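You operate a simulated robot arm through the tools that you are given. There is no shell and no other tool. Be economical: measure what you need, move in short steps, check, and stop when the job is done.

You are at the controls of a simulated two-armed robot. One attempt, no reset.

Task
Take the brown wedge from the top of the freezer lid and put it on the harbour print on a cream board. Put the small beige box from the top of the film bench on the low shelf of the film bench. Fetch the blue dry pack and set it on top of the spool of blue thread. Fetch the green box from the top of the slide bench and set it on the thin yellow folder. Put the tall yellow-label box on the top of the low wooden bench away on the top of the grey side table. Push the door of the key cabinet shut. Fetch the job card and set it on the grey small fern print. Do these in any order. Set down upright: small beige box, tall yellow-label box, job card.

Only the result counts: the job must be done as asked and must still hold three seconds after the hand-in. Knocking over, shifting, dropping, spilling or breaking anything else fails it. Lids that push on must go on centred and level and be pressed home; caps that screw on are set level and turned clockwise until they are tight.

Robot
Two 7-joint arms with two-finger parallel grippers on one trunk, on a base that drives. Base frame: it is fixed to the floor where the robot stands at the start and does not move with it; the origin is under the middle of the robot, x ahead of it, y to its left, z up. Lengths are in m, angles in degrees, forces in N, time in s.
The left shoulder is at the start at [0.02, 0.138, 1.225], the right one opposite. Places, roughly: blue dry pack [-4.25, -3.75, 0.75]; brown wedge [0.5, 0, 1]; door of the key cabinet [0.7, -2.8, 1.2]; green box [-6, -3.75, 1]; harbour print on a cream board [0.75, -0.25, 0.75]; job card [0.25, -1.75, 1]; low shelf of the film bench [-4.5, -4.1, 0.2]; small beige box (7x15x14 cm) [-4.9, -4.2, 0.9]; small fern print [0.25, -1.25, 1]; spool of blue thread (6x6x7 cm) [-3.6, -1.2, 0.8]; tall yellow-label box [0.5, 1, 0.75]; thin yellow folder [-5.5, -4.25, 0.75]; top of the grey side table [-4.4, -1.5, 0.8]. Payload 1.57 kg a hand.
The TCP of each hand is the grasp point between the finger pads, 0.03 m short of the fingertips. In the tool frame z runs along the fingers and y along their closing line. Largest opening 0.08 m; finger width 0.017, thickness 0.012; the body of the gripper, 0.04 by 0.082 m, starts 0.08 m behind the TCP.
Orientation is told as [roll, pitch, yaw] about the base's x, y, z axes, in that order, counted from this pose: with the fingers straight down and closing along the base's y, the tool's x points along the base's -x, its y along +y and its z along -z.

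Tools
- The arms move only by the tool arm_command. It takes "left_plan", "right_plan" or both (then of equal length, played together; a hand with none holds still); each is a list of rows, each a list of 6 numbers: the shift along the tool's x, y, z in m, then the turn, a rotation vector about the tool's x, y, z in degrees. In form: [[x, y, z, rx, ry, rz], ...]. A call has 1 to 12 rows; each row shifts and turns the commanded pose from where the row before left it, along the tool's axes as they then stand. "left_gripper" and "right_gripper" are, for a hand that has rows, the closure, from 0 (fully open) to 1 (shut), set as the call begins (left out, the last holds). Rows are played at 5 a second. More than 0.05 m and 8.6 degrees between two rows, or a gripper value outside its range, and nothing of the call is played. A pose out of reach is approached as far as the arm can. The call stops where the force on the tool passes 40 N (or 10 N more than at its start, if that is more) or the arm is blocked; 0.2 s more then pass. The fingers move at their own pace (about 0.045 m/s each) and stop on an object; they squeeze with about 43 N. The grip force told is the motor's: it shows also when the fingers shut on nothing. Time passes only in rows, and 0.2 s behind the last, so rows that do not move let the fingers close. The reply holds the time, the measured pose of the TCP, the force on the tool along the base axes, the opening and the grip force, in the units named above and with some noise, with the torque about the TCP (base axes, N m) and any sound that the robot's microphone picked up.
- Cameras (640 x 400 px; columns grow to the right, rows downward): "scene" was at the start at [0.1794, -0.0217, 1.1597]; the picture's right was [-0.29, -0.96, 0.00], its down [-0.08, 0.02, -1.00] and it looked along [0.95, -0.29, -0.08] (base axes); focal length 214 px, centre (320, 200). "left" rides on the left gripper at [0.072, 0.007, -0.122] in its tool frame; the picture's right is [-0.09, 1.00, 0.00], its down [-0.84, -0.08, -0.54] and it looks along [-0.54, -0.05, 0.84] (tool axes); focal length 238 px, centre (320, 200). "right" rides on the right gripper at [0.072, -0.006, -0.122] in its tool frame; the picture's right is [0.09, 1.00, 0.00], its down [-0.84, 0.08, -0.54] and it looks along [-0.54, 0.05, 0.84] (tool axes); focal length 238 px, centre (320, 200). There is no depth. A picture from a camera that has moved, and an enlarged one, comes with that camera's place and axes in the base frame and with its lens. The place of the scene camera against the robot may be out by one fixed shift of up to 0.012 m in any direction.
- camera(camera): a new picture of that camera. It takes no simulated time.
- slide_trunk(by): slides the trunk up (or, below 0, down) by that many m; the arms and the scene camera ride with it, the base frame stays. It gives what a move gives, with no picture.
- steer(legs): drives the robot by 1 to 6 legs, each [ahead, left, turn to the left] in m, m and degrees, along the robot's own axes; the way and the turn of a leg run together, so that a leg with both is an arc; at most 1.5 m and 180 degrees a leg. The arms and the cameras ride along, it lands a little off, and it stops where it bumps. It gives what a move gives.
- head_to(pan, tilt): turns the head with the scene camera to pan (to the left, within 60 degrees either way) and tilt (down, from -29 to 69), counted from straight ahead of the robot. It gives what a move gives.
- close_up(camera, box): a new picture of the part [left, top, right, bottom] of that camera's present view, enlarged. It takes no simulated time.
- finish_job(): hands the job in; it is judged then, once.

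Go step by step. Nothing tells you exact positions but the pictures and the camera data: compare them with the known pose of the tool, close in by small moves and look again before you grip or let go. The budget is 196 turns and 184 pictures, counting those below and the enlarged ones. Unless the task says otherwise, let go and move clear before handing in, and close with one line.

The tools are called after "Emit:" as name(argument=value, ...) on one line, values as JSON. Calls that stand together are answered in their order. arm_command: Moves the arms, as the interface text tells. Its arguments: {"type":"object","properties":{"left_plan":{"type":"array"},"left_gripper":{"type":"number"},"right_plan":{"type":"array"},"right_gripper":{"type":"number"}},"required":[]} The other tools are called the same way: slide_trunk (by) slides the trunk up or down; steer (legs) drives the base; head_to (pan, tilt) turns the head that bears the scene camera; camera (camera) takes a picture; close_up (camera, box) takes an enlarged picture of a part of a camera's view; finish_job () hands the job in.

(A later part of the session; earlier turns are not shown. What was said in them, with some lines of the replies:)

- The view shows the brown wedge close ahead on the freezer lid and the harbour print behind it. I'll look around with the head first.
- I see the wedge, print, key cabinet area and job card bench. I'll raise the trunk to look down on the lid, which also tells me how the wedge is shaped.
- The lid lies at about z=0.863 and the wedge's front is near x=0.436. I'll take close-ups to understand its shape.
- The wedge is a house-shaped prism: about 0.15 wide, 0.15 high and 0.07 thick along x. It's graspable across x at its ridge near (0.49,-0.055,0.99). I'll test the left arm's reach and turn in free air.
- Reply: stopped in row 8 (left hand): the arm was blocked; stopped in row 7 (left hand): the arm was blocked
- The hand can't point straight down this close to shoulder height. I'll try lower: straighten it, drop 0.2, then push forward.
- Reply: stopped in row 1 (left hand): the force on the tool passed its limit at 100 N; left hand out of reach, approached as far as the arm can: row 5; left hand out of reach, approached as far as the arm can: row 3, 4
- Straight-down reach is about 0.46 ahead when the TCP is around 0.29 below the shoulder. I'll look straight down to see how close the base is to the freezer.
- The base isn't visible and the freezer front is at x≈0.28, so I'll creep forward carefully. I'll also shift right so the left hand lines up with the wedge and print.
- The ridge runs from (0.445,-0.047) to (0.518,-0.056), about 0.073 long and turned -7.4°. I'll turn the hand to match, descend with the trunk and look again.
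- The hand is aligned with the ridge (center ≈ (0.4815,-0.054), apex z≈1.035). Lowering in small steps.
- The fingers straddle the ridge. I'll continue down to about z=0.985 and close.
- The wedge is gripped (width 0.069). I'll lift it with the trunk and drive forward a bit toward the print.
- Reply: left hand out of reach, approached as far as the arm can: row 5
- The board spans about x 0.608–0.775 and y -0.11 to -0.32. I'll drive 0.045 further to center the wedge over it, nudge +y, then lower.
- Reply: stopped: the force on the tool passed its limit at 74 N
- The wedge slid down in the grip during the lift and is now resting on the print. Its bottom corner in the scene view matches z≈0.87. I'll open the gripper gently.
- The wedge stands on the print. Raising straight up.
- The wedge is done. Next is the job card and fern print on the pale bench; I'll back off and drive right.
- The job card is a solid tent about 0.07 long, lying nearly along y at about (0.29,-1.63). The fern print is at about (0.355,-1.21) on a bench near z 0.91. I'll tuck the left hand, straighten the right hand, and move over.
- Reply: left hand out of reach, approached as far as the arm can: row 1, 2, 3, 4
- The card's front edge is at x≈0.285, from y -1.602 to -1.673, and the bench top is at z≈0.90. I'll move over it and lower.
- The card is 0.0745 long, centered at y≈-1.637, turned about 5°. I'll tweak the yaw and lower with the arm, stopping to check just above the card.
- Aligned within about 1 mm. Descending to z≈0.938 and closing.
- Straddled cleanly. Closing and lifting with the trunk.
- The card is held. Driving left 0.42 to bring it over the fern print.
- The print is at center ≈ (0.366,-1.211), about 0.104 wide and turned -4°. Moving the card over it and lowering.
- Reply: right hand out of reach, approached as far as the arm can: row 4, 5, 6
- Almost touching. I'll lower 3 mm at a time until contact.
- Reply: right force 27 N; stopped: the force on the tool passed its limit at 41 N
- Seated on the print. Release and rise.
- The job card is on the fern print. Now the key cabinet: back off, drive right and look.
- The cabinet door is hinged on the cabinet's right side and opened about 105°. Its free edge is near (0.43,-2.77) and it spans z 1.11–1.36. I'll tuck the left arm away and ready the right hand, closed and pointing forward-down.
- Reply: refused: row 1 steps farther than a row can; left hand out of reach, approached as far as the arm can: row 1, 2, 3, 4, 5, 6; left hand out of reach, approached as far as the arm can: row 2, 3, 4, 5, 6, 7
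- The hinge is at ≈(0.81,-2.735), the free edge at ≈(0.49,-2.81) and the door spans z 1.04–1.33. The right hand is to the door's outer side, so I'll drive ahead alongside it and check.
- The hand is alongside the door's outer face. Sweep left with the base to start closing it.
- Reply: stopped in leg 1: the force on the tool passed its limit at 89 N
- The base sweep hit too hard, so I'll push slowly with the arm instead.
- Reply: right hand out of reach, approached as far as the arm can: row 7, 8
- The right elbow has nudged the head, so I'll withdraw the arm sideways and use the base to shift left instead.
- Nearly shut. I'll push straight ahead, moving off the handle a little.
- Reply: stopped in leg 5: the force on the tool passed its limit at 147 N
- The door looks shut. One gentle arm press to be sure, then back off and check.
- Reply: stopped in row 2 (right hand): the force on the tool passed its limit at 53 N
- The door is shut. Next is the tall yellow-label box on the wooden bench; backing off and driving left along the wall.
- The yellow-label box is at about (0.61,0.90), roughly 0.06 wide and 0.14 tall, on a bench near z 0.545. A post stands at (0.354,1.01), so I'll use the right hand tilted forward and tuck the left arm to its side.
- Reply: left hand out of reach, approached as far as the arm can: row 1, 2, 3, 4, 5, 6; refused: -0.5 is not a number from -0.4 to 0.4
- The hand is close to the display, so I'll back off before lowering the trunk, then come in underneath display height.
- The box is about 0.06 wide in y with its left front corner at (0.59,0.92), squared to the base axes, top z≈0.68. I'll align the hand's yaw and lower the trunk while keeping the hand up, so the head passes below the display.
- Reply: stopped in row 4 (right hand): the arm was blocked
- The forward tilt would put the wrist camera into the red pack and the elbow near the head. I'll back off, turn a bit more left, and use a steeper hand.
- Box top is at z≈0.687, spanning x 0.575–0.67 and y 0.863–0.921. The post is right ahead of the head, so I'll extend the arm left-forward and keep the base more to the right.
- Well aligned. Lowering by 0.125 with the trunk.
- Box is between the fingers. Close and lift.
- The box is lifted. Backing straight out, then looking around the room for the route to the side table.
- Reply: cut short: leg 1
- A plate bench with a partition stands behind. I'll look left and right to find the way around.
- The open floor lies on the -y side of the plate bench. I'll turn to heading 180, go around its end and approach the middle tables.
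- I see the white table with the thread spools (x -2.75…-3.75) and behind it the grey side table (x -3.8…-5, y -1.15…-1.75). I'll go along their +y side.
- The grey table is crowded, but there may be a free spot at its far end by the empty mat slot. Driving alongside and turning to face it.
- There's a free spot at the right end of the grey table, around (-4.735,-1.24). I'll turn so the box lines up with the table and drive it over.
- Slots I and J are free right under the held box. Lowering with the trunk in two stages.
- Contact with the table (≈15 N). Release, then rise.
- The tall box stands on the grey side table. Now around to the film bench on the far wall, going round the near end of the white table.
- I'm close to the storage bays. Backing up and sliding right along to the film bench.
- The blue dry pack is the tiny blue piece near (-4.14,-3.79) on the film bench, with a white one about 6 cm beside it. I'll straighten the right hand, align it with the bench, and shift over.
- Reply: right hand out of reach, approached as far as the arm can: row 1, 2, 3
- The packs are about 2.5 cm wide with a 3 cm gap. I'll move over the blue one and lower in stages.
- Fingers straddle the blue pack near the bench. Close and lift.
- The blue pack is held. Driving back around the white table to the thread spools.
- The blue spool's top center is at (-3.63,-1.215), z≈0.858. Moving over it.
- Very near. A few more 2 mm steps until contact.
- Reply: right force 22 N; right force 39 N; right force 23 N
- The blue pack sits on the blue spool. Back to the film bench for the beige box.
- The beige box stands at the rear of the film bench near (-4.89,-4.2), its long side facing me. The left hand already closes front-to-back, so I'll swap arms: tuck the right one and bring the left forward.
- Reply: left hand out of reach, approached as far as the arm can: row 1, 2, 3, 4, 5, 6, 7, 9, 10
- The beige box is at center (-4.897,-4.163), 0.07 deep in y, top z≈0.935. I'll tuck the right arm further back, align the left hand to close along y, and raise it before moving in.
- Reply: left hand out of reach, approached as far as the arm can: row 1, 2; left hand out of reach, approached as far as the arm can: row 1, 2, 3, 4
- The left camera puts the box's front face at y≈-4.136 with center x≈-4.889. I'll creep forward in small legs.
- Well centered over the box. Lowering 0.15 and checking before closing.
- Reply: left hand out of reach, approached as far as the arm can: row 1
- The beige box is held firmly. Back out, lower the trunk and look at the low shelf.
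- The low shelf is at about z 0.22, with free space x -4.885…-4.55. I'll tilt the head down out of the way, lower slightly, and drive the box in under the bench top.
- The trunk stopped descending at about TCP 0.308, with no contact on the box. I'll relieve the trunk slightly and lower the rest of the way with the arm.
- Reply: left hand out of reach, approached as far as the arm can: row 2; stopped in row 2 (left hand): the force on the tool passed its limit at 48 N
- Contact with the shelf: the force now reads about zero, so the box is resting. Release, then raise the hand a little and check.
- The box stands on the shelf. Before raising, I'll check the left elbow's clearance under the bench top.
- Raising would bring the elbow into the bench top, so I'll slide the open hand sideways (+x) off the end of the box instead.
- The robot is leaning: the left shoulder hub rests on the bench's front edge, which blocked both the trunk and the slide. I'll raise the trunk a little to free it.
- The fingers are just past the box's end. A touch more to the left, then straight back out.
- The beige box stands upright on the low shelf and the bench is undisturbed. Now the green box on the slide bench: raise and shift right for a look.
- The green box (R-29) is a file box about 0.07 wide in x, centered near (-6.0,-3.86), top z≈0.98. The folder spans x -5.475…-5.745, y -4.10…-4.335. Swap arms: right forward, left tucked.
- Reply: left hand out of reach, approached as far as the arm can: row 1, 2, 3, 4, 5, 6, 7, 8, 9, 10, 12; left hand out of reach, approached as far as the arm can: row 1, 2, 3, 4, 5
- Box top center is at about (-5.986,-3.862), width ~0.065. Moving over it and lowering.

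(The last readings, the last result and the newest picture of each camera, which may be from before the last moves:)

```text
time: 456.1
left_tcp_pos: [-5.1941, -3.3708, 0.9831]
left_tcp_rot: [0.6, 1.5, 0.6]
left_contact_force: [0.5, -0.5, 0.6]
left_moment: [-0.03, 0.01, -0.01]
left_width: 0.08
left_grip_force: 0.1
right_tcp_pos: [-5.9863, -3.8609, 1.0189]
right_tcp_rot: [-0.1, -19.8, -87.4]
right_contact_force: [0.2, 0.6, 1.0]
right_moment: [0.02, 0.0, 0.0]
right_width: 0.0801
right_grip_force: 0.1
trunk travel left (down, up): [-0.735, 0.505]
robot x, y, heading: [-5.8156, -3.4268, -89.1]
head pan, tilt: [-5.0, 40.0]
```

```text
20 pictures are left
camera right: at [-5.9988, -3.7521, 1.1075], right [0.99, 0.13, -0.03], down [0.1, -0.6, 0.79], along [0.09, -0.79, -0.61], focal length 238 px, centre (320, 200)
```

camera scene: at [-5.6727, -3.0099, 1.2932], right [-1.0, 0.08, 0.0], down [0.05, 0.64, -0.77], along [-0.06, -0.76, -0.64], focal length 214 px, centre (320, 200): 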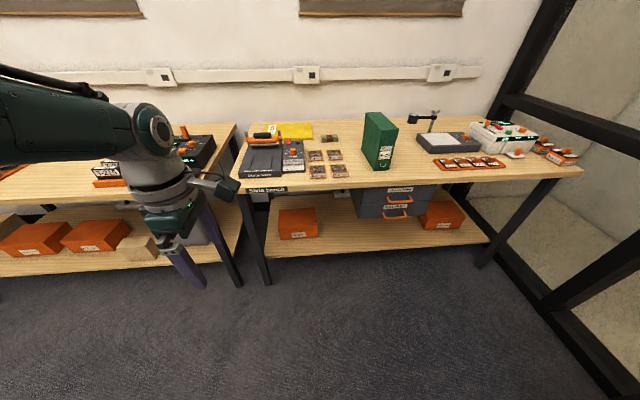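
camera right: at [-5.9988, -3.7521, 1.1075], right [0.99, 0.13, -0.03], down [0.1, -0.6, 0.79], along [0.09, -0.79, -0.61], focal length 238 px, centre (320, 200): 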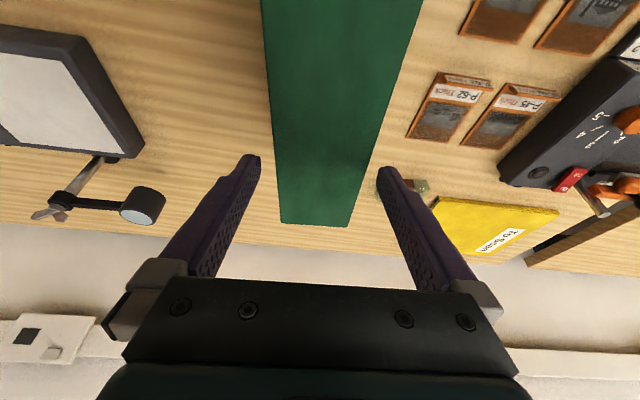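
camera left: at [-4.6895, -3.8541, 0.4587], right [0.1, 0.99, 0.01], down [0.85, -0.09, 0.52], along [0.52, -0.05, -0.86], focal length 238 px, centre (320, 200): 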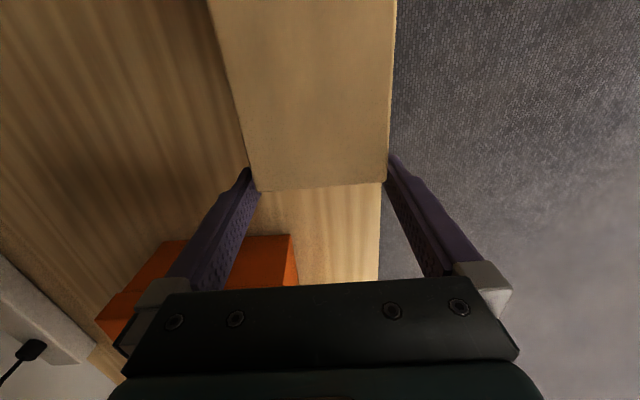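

Emit:
arm_command(right_plan=[[0, 0.002, 0, 0, 0, 0], [0, 0, 0, 0, 0, 0]])

Emit:
slide_trunk(by=-0.085)

Emit:
camera(camera="right")

```text
time: 456.7
left_tcp_pos: [-5.1927, -3.3716, 0.9824]
left_tcp_rot: [0.5, 1.4, 0.5]
left_contact_force: [0.1, -0.6, 0.2]
left_moment: [-0.03, 0.0, 0.01]
left_width: 0.0802
left_grip_force: 0.1
right_tcp_pos: [-5.9845, -3.8607, 1.0195]
right_tcp_rot: [0.0, -19.7, -87.5]
right_contact_force: [0.1, 0.1, 0.3]
right_moment: [0.02, -0.02, 0.0]
right_width: 0.0799
right_grip_force: 0.0
trunk travel left (down, up): [-0.735, 0.505]
robot x, y, heading: [-5.8096, -3.4252, -89.3]
head pan, tilt: [-5.0, 40.0]
```

```text
time: 457.9
left_tcp_pos: [-5.194, -3.3722, 0.8985]
left_tcp_rot: [0.4, 1.4, 0.5]
left_contact_force: [-0.5, -0.7, 0.5]
left_moment: [0.02, -0.02, 0.02]
left_width: 0.08
left_grip_force: 0.1
right_tcp_pos: [-5.9859, -3.8612, 0.9342]
right_tcp_rot: [-0.1, -19.8, -87.3]
right_contact_force: [0.4, -0.3, 0.1]
right_moment: [0.02, 0.02, 0.01]
right_width: 0.0801
right_grip_force: 0.0
trunk travel left (down, up): [-0.65, 0.59]
robot x, y, heading: [-5.816, -3.4238, -89.1]
head pan, tilt: [-5.0, 40.0]
```

```text
19 pictures are left
camera right: at [-5.9967, -3.7524, 1.0227], right [0.99, 0.13, -0.03], down [0.1, -0.6, 0.79], along [0.09, -0.79, -0.61], focal length 238 px, centre (320, 200)
```

right: 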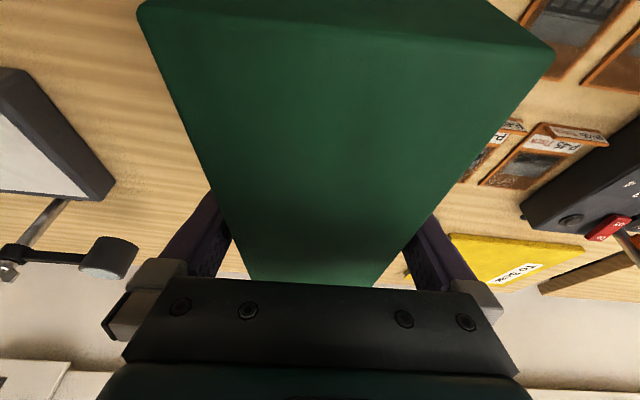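

Straddled with no contact. Close and lift.

Emit:
arm_command(right_plan=[[0, 0, 0, 0, 0, 0], [0, 0, 0, 0, 0, 0], [0, 0, 0, 0, 0, 0], [0, 0, 0, 0, 0, 0]], right_gripper=1)

Emit:
slide_trunk(by=0.2)

Emit:
camera(camera="scene")

```text
time: 458.9
left_tcp_pos: [-5.1935, -3.372, 0.8973]
left_tcp_rot: [0.5, 1.5, 0.5]
left_contact_force: [0.5, -0.1, 0.8]
left_moment: [0.02, 0.02, 0.05]
left_width: 0.0797
left_grip_force: 0.0
right_tcp_pos: [-5.9856, -3.8606, 0.9334]
right_tcp_rot: [0.0, -19.8, -87.4]
right_contact_force: [-1.3, 0.6, 0.6]
right_moment: [0.0, -0.05, 0.0]
right_width: 0.07
right_grip_force: 42.8
trunk travel left (down, up): [-0.65, 0.59]
robot x, y, heading: [-5.817, -3.4254, -89.1]
head pan, tilt: [-5.0, 40.0]
```

```text
time: 461.1
left_tcp_pos: [-5.1926, -3.3722, 1.0975]
left_tcp_rot: [0.5, 1.3, 0.6]
left_contact_force: [-0.6, 0.6, -0.4]
left_moment: [0.0, 0.0, 0.02]
left_width: 0.0801
left_grip_force: 0.1
right_tcp_pos: [-5.9846, -3.8609, 1.1329]
right_tcp_rot: [0.1, -19.8, -87.5]
right_contact_force: [0.6, -0.3, -4.8]
right_moment: [0.04, -0.03, 0.01]
right_width: 0.0697
right_grip_force: 42.9
trunk travel left (down, up): [-0.85, 0.39]
robot x, y, heading: [-5.8124, -3.4258, -89.3]
head pan, tilt: [-5.0, 40.0]
```

```text
18 pictures are left
camera scene: at [-5.8263, -3.6043, 1.353], right [-1.0, 0.07, 0.0], down [0.05, 0.64, -0.77], along [-0.06, -0.76, -0.64], focal length 214 px, centre (320, 200)
```

scene: 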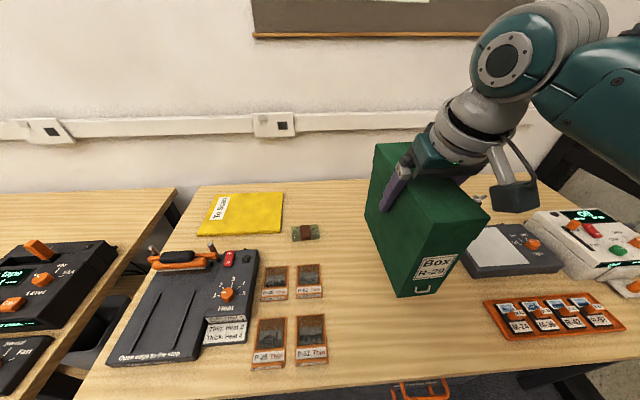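

The green box is held. The folder center is at about (-5.60,-4.20). I'll extend the right arm a bit and pull the left hand further up and back to clear the film bench.

Emit:
arm_command(left_plan=[[0, 0.025, -0.025, 0, 0, 0], [0, 0.025, -0.025, 0, 0, 0], [0, 0.025, -0.025, 0, 0, 0], [0, 0.025, -0.025, 0, 0, 0], [0, 0, 0, 0, 0, 0]], right_plan=[[-0.011, 0, 0.004, 0, 0, 0], [-0.011, 0, 0.004, 0, 0, 0], [-0.011, 0, 0.004, 0, 0, 0], [-0.01, 0, 0.003, 0, 0, 0], [0, 0, 0, 0, 0, 0]])

```text
time: 462.3
left_tcp_pos: [-5.1906, -3.2741, 1.1986]
left_tcp_rot: [0.8, 1.0, 0.7]
left_contact_force: [0.7, -0.5, -0.7]
left_moment: [0.0, -0.01, -0.01]
left_width: 0.0796
left_grip_force: 0.0
right_tcp_pos: [-5.9819, -3.9046, 1.1326]
right_tcp_rot: [0.1, -19.8, -87.3]
right_contact_force: [-0.4, 0.8, -5.5]
right_moment: [0.01, -0.01, 0.0]
right_width: 0.0699
right_grip_force: 42.3
trunk travel left (down, up): [-0.85, 0.39]
robot x, y, heading: [-5.8149, -3.4235, -89.3]
head pan, tilt: [-5.0, 40.0]
```

Emit:
steer(legs=[[0, 0.38, 0], [0.2, 0, 0], [0.09, 0, 0]])

Emit:
camera(camera="right")

Emit:
camera(camera="scene")

```text
time: 466.6
left_tcp_pos: [-4.8052, -3.5624, 1.1966]
left_tcp_rot: [0.7, 0.9, 0.7]
left_contact_force: [-0.5, -0.3, -1.4]
left_moment: [-0.01, 0.01, 0.0]
left_width: 0.08
left_grip_force: 0.1
right_tcp_pos: [-5.5971, -4.1943, 1.1331]
right_tcp_rot: [0.1, -19.8, -87.4]
right_contact_force: [-0.6, -0.6, -5.6]
right_moment: [0.03, -0.01, 0.0]
right_width: 0.0699
right_grip_force: 42.7
trunk travel left (down, up): [-0.85, 0.39]
robot x, y, heading: [-5.4246, -3.7131, -89.2]
head pan, tilt: [-5.0, 40.0]
```

```text
17 pictures are left
camera right: at [-5.6088, -4.0862, 1.2223], right [0.99, 0.13, -0.03], down [0.1, -0.6, 0.79], along [0.09, -0.79, -0.61], focal length 238 px, centre (320, 200)
```

right: 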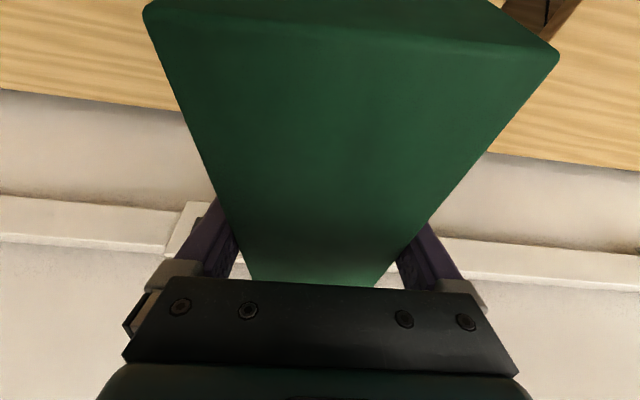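

```text
16 pictures are left
camera scene: at [-5.4402, -3.8933, 1.353], right [-1.0, 0.07, 0.0], down [0.05, 0.64, -0.77], along [-0.06, -0.76, -0.64], focal length 214 px, centre (320, 200)
```

scene: 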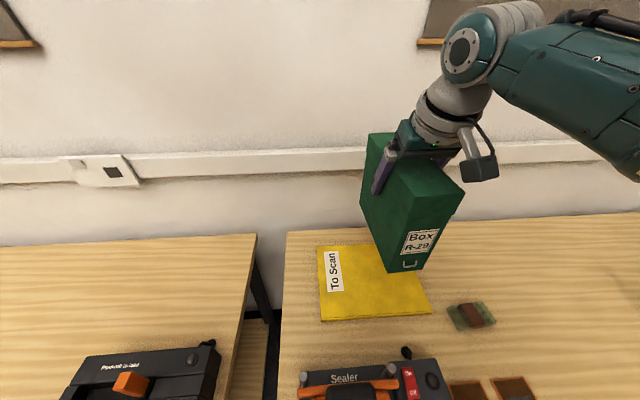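

Emit:
steer(legs=[[0.008, 0, 0]])

Emit:
slide_trunk(by=-0.165)

Emit:
camera(camera="scene")

```text
time: 467.4
left_tcp_pos: [-4.8042, -3.5727, 1.1971]
left_tcp_rot: [0.8, 1.0, 0.7]
left_contact_force: [0.2, 0.0, -0.1]
left_moment: [0.0, -0.01, -0.01]
left_width: 0.0801
left_grip_force: 0.0
right_tcp_pos: [-5.5959, -4.2018, 1.1327]
right_tcp_rot: [0.0, -19.7, -87.4]
right_contact_force: [0.0, -0.6, -6.9]
right_moment: [0.04, 0.0, -0.01]
right_width: 0.0699
right_grip_force: 42.9
trunk travel left (down, up): [-0.85, 0.39]
robot x, y, heading: [-5.43, -3.7233, -89.2]
head pan, tilt: [-5.0, 40.0]
```

```text
time: 469.2
left_tcp_pos: [-4.8054, -3.5718, 1.0322]
left_tcp_rot: [0.7, 0.9, 0.7]
left_contact_force: [-0.8, 0.0, -0.6]
left_moment: [-0.01, -0.01, -0.03]
left_width: 0.0801
left_grip_force: 0.1
right_tcp_pos: [-5.597, -4.2009, 0.9676]
right_tcp_rot: [0.1, -19.7, -87.5]
right_contact_force: [0.5, 0.4, -5.3]
right_moment: [-0.03, -0.02, -0.03]
right_width: 0.07
right_grip_force: 43.3
trunk travel left (down, up): [-0.685, 0.555]
robot x, y, heading: [-5.4248, -3.7213, -89.3]
head pan, tilt: [-5.0, 40.0]
```

```text
15 pictures are left
camera scene: at [-5.44, -3.9012, 1.1881], right [-1.0, 0.07, 0.0], down [0.05, 0.64, -0.77], along [-0.06, -0.76, -0.64], focal length 214 px, centre (320, 200)
```

scene: 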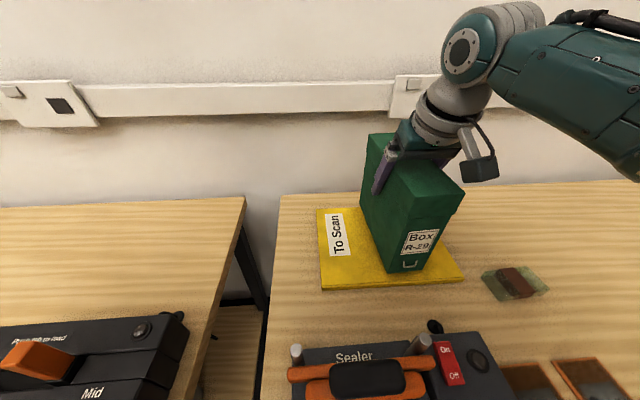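

Emit:
slide_trunk(by=-0.018)

Emit:
slide_trunk(by=-0.004)

Emit:
slide_trunk(by=-0.004)

```text
time: 469.9
left_tcp_pos: [-4.8044, -3.5708, 1.0143]
left_tcp_rot: [0.8, 0.9, 0.7]
left_contact_force: [0.1, -0.3, -0.3]
left_moment: [0.02, 0.01, 0.06]
left_width: 0.0799
left_grip_force: 0.0
right_tcp_pos: [-5.5963, -4.2023, 0.9508]
right_tcp_rot: [0.1, -19.7, -87.4]
right_contact_force: [-1.0, -0.1, -5.8]
right_moment: [0.04, -0.01, -0.02]
right_width: 0.0698
right_grip_force: 43.2
trunk travel left (down, up): [-0.667, 0.573]
robot x, y, heading: [-5.4269, -3.7229, -89.3]
head pan, tilt: [-5.0, 40.0]
```

```text
time: 470.4
left_tcp_pos: [-4.8057, -3.5719, 1.0101]
left_tcp_rot: [0.7, 1.0, 0.7]
left_contact_force: [-0.7, -1.2, -0.5]
left_moment: [-0.03, 0.0, 0.02]
left_width: 0.0799
left_grip_force: 0.0
right_tcp_pos: [-5.5967, -4.2021, 0.9478]
right_tcp_rot: [0.1, -19.9, -87.4]
right_contact_force: [1.2, 7.1, 12.4]
right_moment: [0.93, -0.01, 0.0]
right_width: 0.07
right_grip_force: 43.1
trunk travel left (down, up): [-0.663, 0.577]
robot x, y, heading: [-5.4271, -3.7238, -89.2]
head pan, tilt: [-5.0, 40.0]
```

```text
time: 470.8
left_tcp_pos: [-4.8056, -3.5713, 1.007]
left_tcp_rot: [0.7, 0.9, 0.8]
left_contact_force: [0.0, 0.4, 0.1]
left_moment: [-0.02, 0.01, 0.01]
left_width: 0.08
left_grip_force: 0.0
right_tcp_pos: [-5.5968, -4.2048, 0.9471]
right_tcp_rot: [0.1, -20.2, -87.4]
right_contact_force: [-0.4, 1.9, 6.1]
right_moment: [0.42, 0.37, 0.03]
right_width: 0.0694
right_grip_force: 42.9
trunk travel left (down, up): [-0.66, 0.58]
robot x, y, heading: [-5.4265, -3.7208, -89.4]
head pan, tilt: [-5.0, 40.0]
stopped: the force on the tool passed its limit at 42 N (the readings are from after the stop); the commanded pose is now the measured one
```

Seated on the folder. Release and rise, then check.

Emit:
arm_command(right_plan=[[0, 0, 0, 0, 0, 0], [0, 0, 0, 0, 0, 0], [0, 0, 0, 0, 0, 0]], right_gripper=0)

Emit:
slide_trunk(by=0.2)

Emit:
steer(legs=[[-0.6, 0, 0]])

Emit:
camera(camera="scene")

```text
time: 471.6
left_tcp_pos: [-4.805, -3.5721, 1.008]
left_tcp_rot: [0.8, 0.9, 0.6]
left_contact_force: [-0.3, -0.5, 0.3]
left_moment: [-0.01, 0.02, 0.02]
left_width: 0.08
left_grip_force: 0.0
right_tcp_pos: [-5.5962, -4.2041, 0.9472]
right_tcp_rot: [0.2, -20.2, -87.3]
right_contact_force: [-0.4, -0.2, -0.9]
right_moment: [-0.04, 0.02, 0.02]
right_width: 0.0801
right_grip_force: 0.1
trunk travel left (down, up): [-0.66, 0.58]
robot x, y, heading: [-5.4266, -3.7193, -89.3]
head pan, tilt: [-5.0, 40.0]
```

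```text
time: 473.8
left_tcp_pos: [-4.8054, -3.572, 1.2084]
left_tcp_rot: [0.8, 0.9, 0.8]
left_contact_force: [0.1, -0.8, 0.4]
left_moment: [0.0, -0.03, -0.02]
left_width: 0.08
left_grip_force: 0.0
right_tcp_pos: [-5.5963, -4.2041, 1.1474]
right_tcp_rot: [0.1, -20.2, -87.4]
right_contact_force: [-0.2, 1.3, 0.0]
right_moment: [0.01, -0.01, 0.01]
right_width: 0.08
right_grip_force: 0.0
trunk travel left (down, up): [-0.86, 0.38]
robot x, y, heading: [-5.424, -3.7241, -89.0]
head pan, tilt: [-5.0, 40.0]
```

```text
time: 477.1
left_tcp_pos: [-4.8136, -2.9909, 1.2072]
left_tcp_rot: [0.7, 0.9, 0.8]
left_contact_force: [1.0, -0.1, 0.0]
left_moment: [-0.02, 0.0, 0.03]
left_width: 0.0801
left_grip_force: 0.1
right_tcp_pos: [-5.6026, -3.6262, 1.1466]
right_tcp_rot: [0.1, -20.1, -87.3]
right_contact_force: [0.6, -0.7, -0.3]
right_moment: [0.0, 0.01, 0.03]
right_width: 0.08
right_grip_force: 0.0
trunk travel left (down, up): [-0.86, 0.38]
robot x, y, heading: [-5.4354, -3.1376, -89.1]
head pan, tilt: [-5.0, 40.0]
```

```text
14 pictures are left
camera scene: at [-5.4485, -3.3224, 1.3636], right [-1.0, 0.07, 0.0], down [0.05, 0.64, -0.77], along [-0.05, -0.76, -0.64], focal length 214 px, centre (320, 200)
```

scene: 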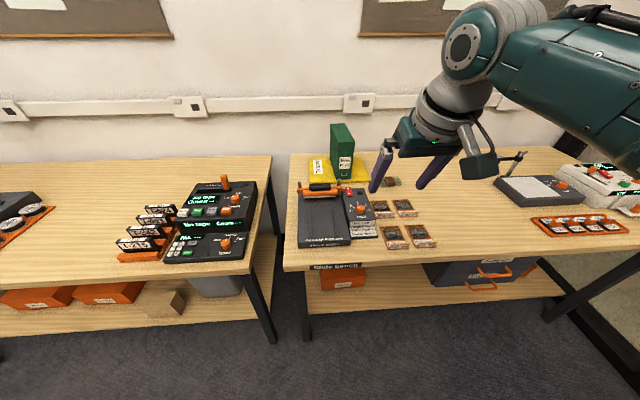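

The green box stands on the yellow folder, the beige box is still on its shelf, and every earlier placement looked right when I checked it after letting go. Both hands are empty and clear, so I'm handing in.

Emit:
finish_job()

```text
The job is handed in.
```

I finished all seven parts of the job, let go of everything, moved both hands clear and handed it in; I checked each result by picture after releasing it.
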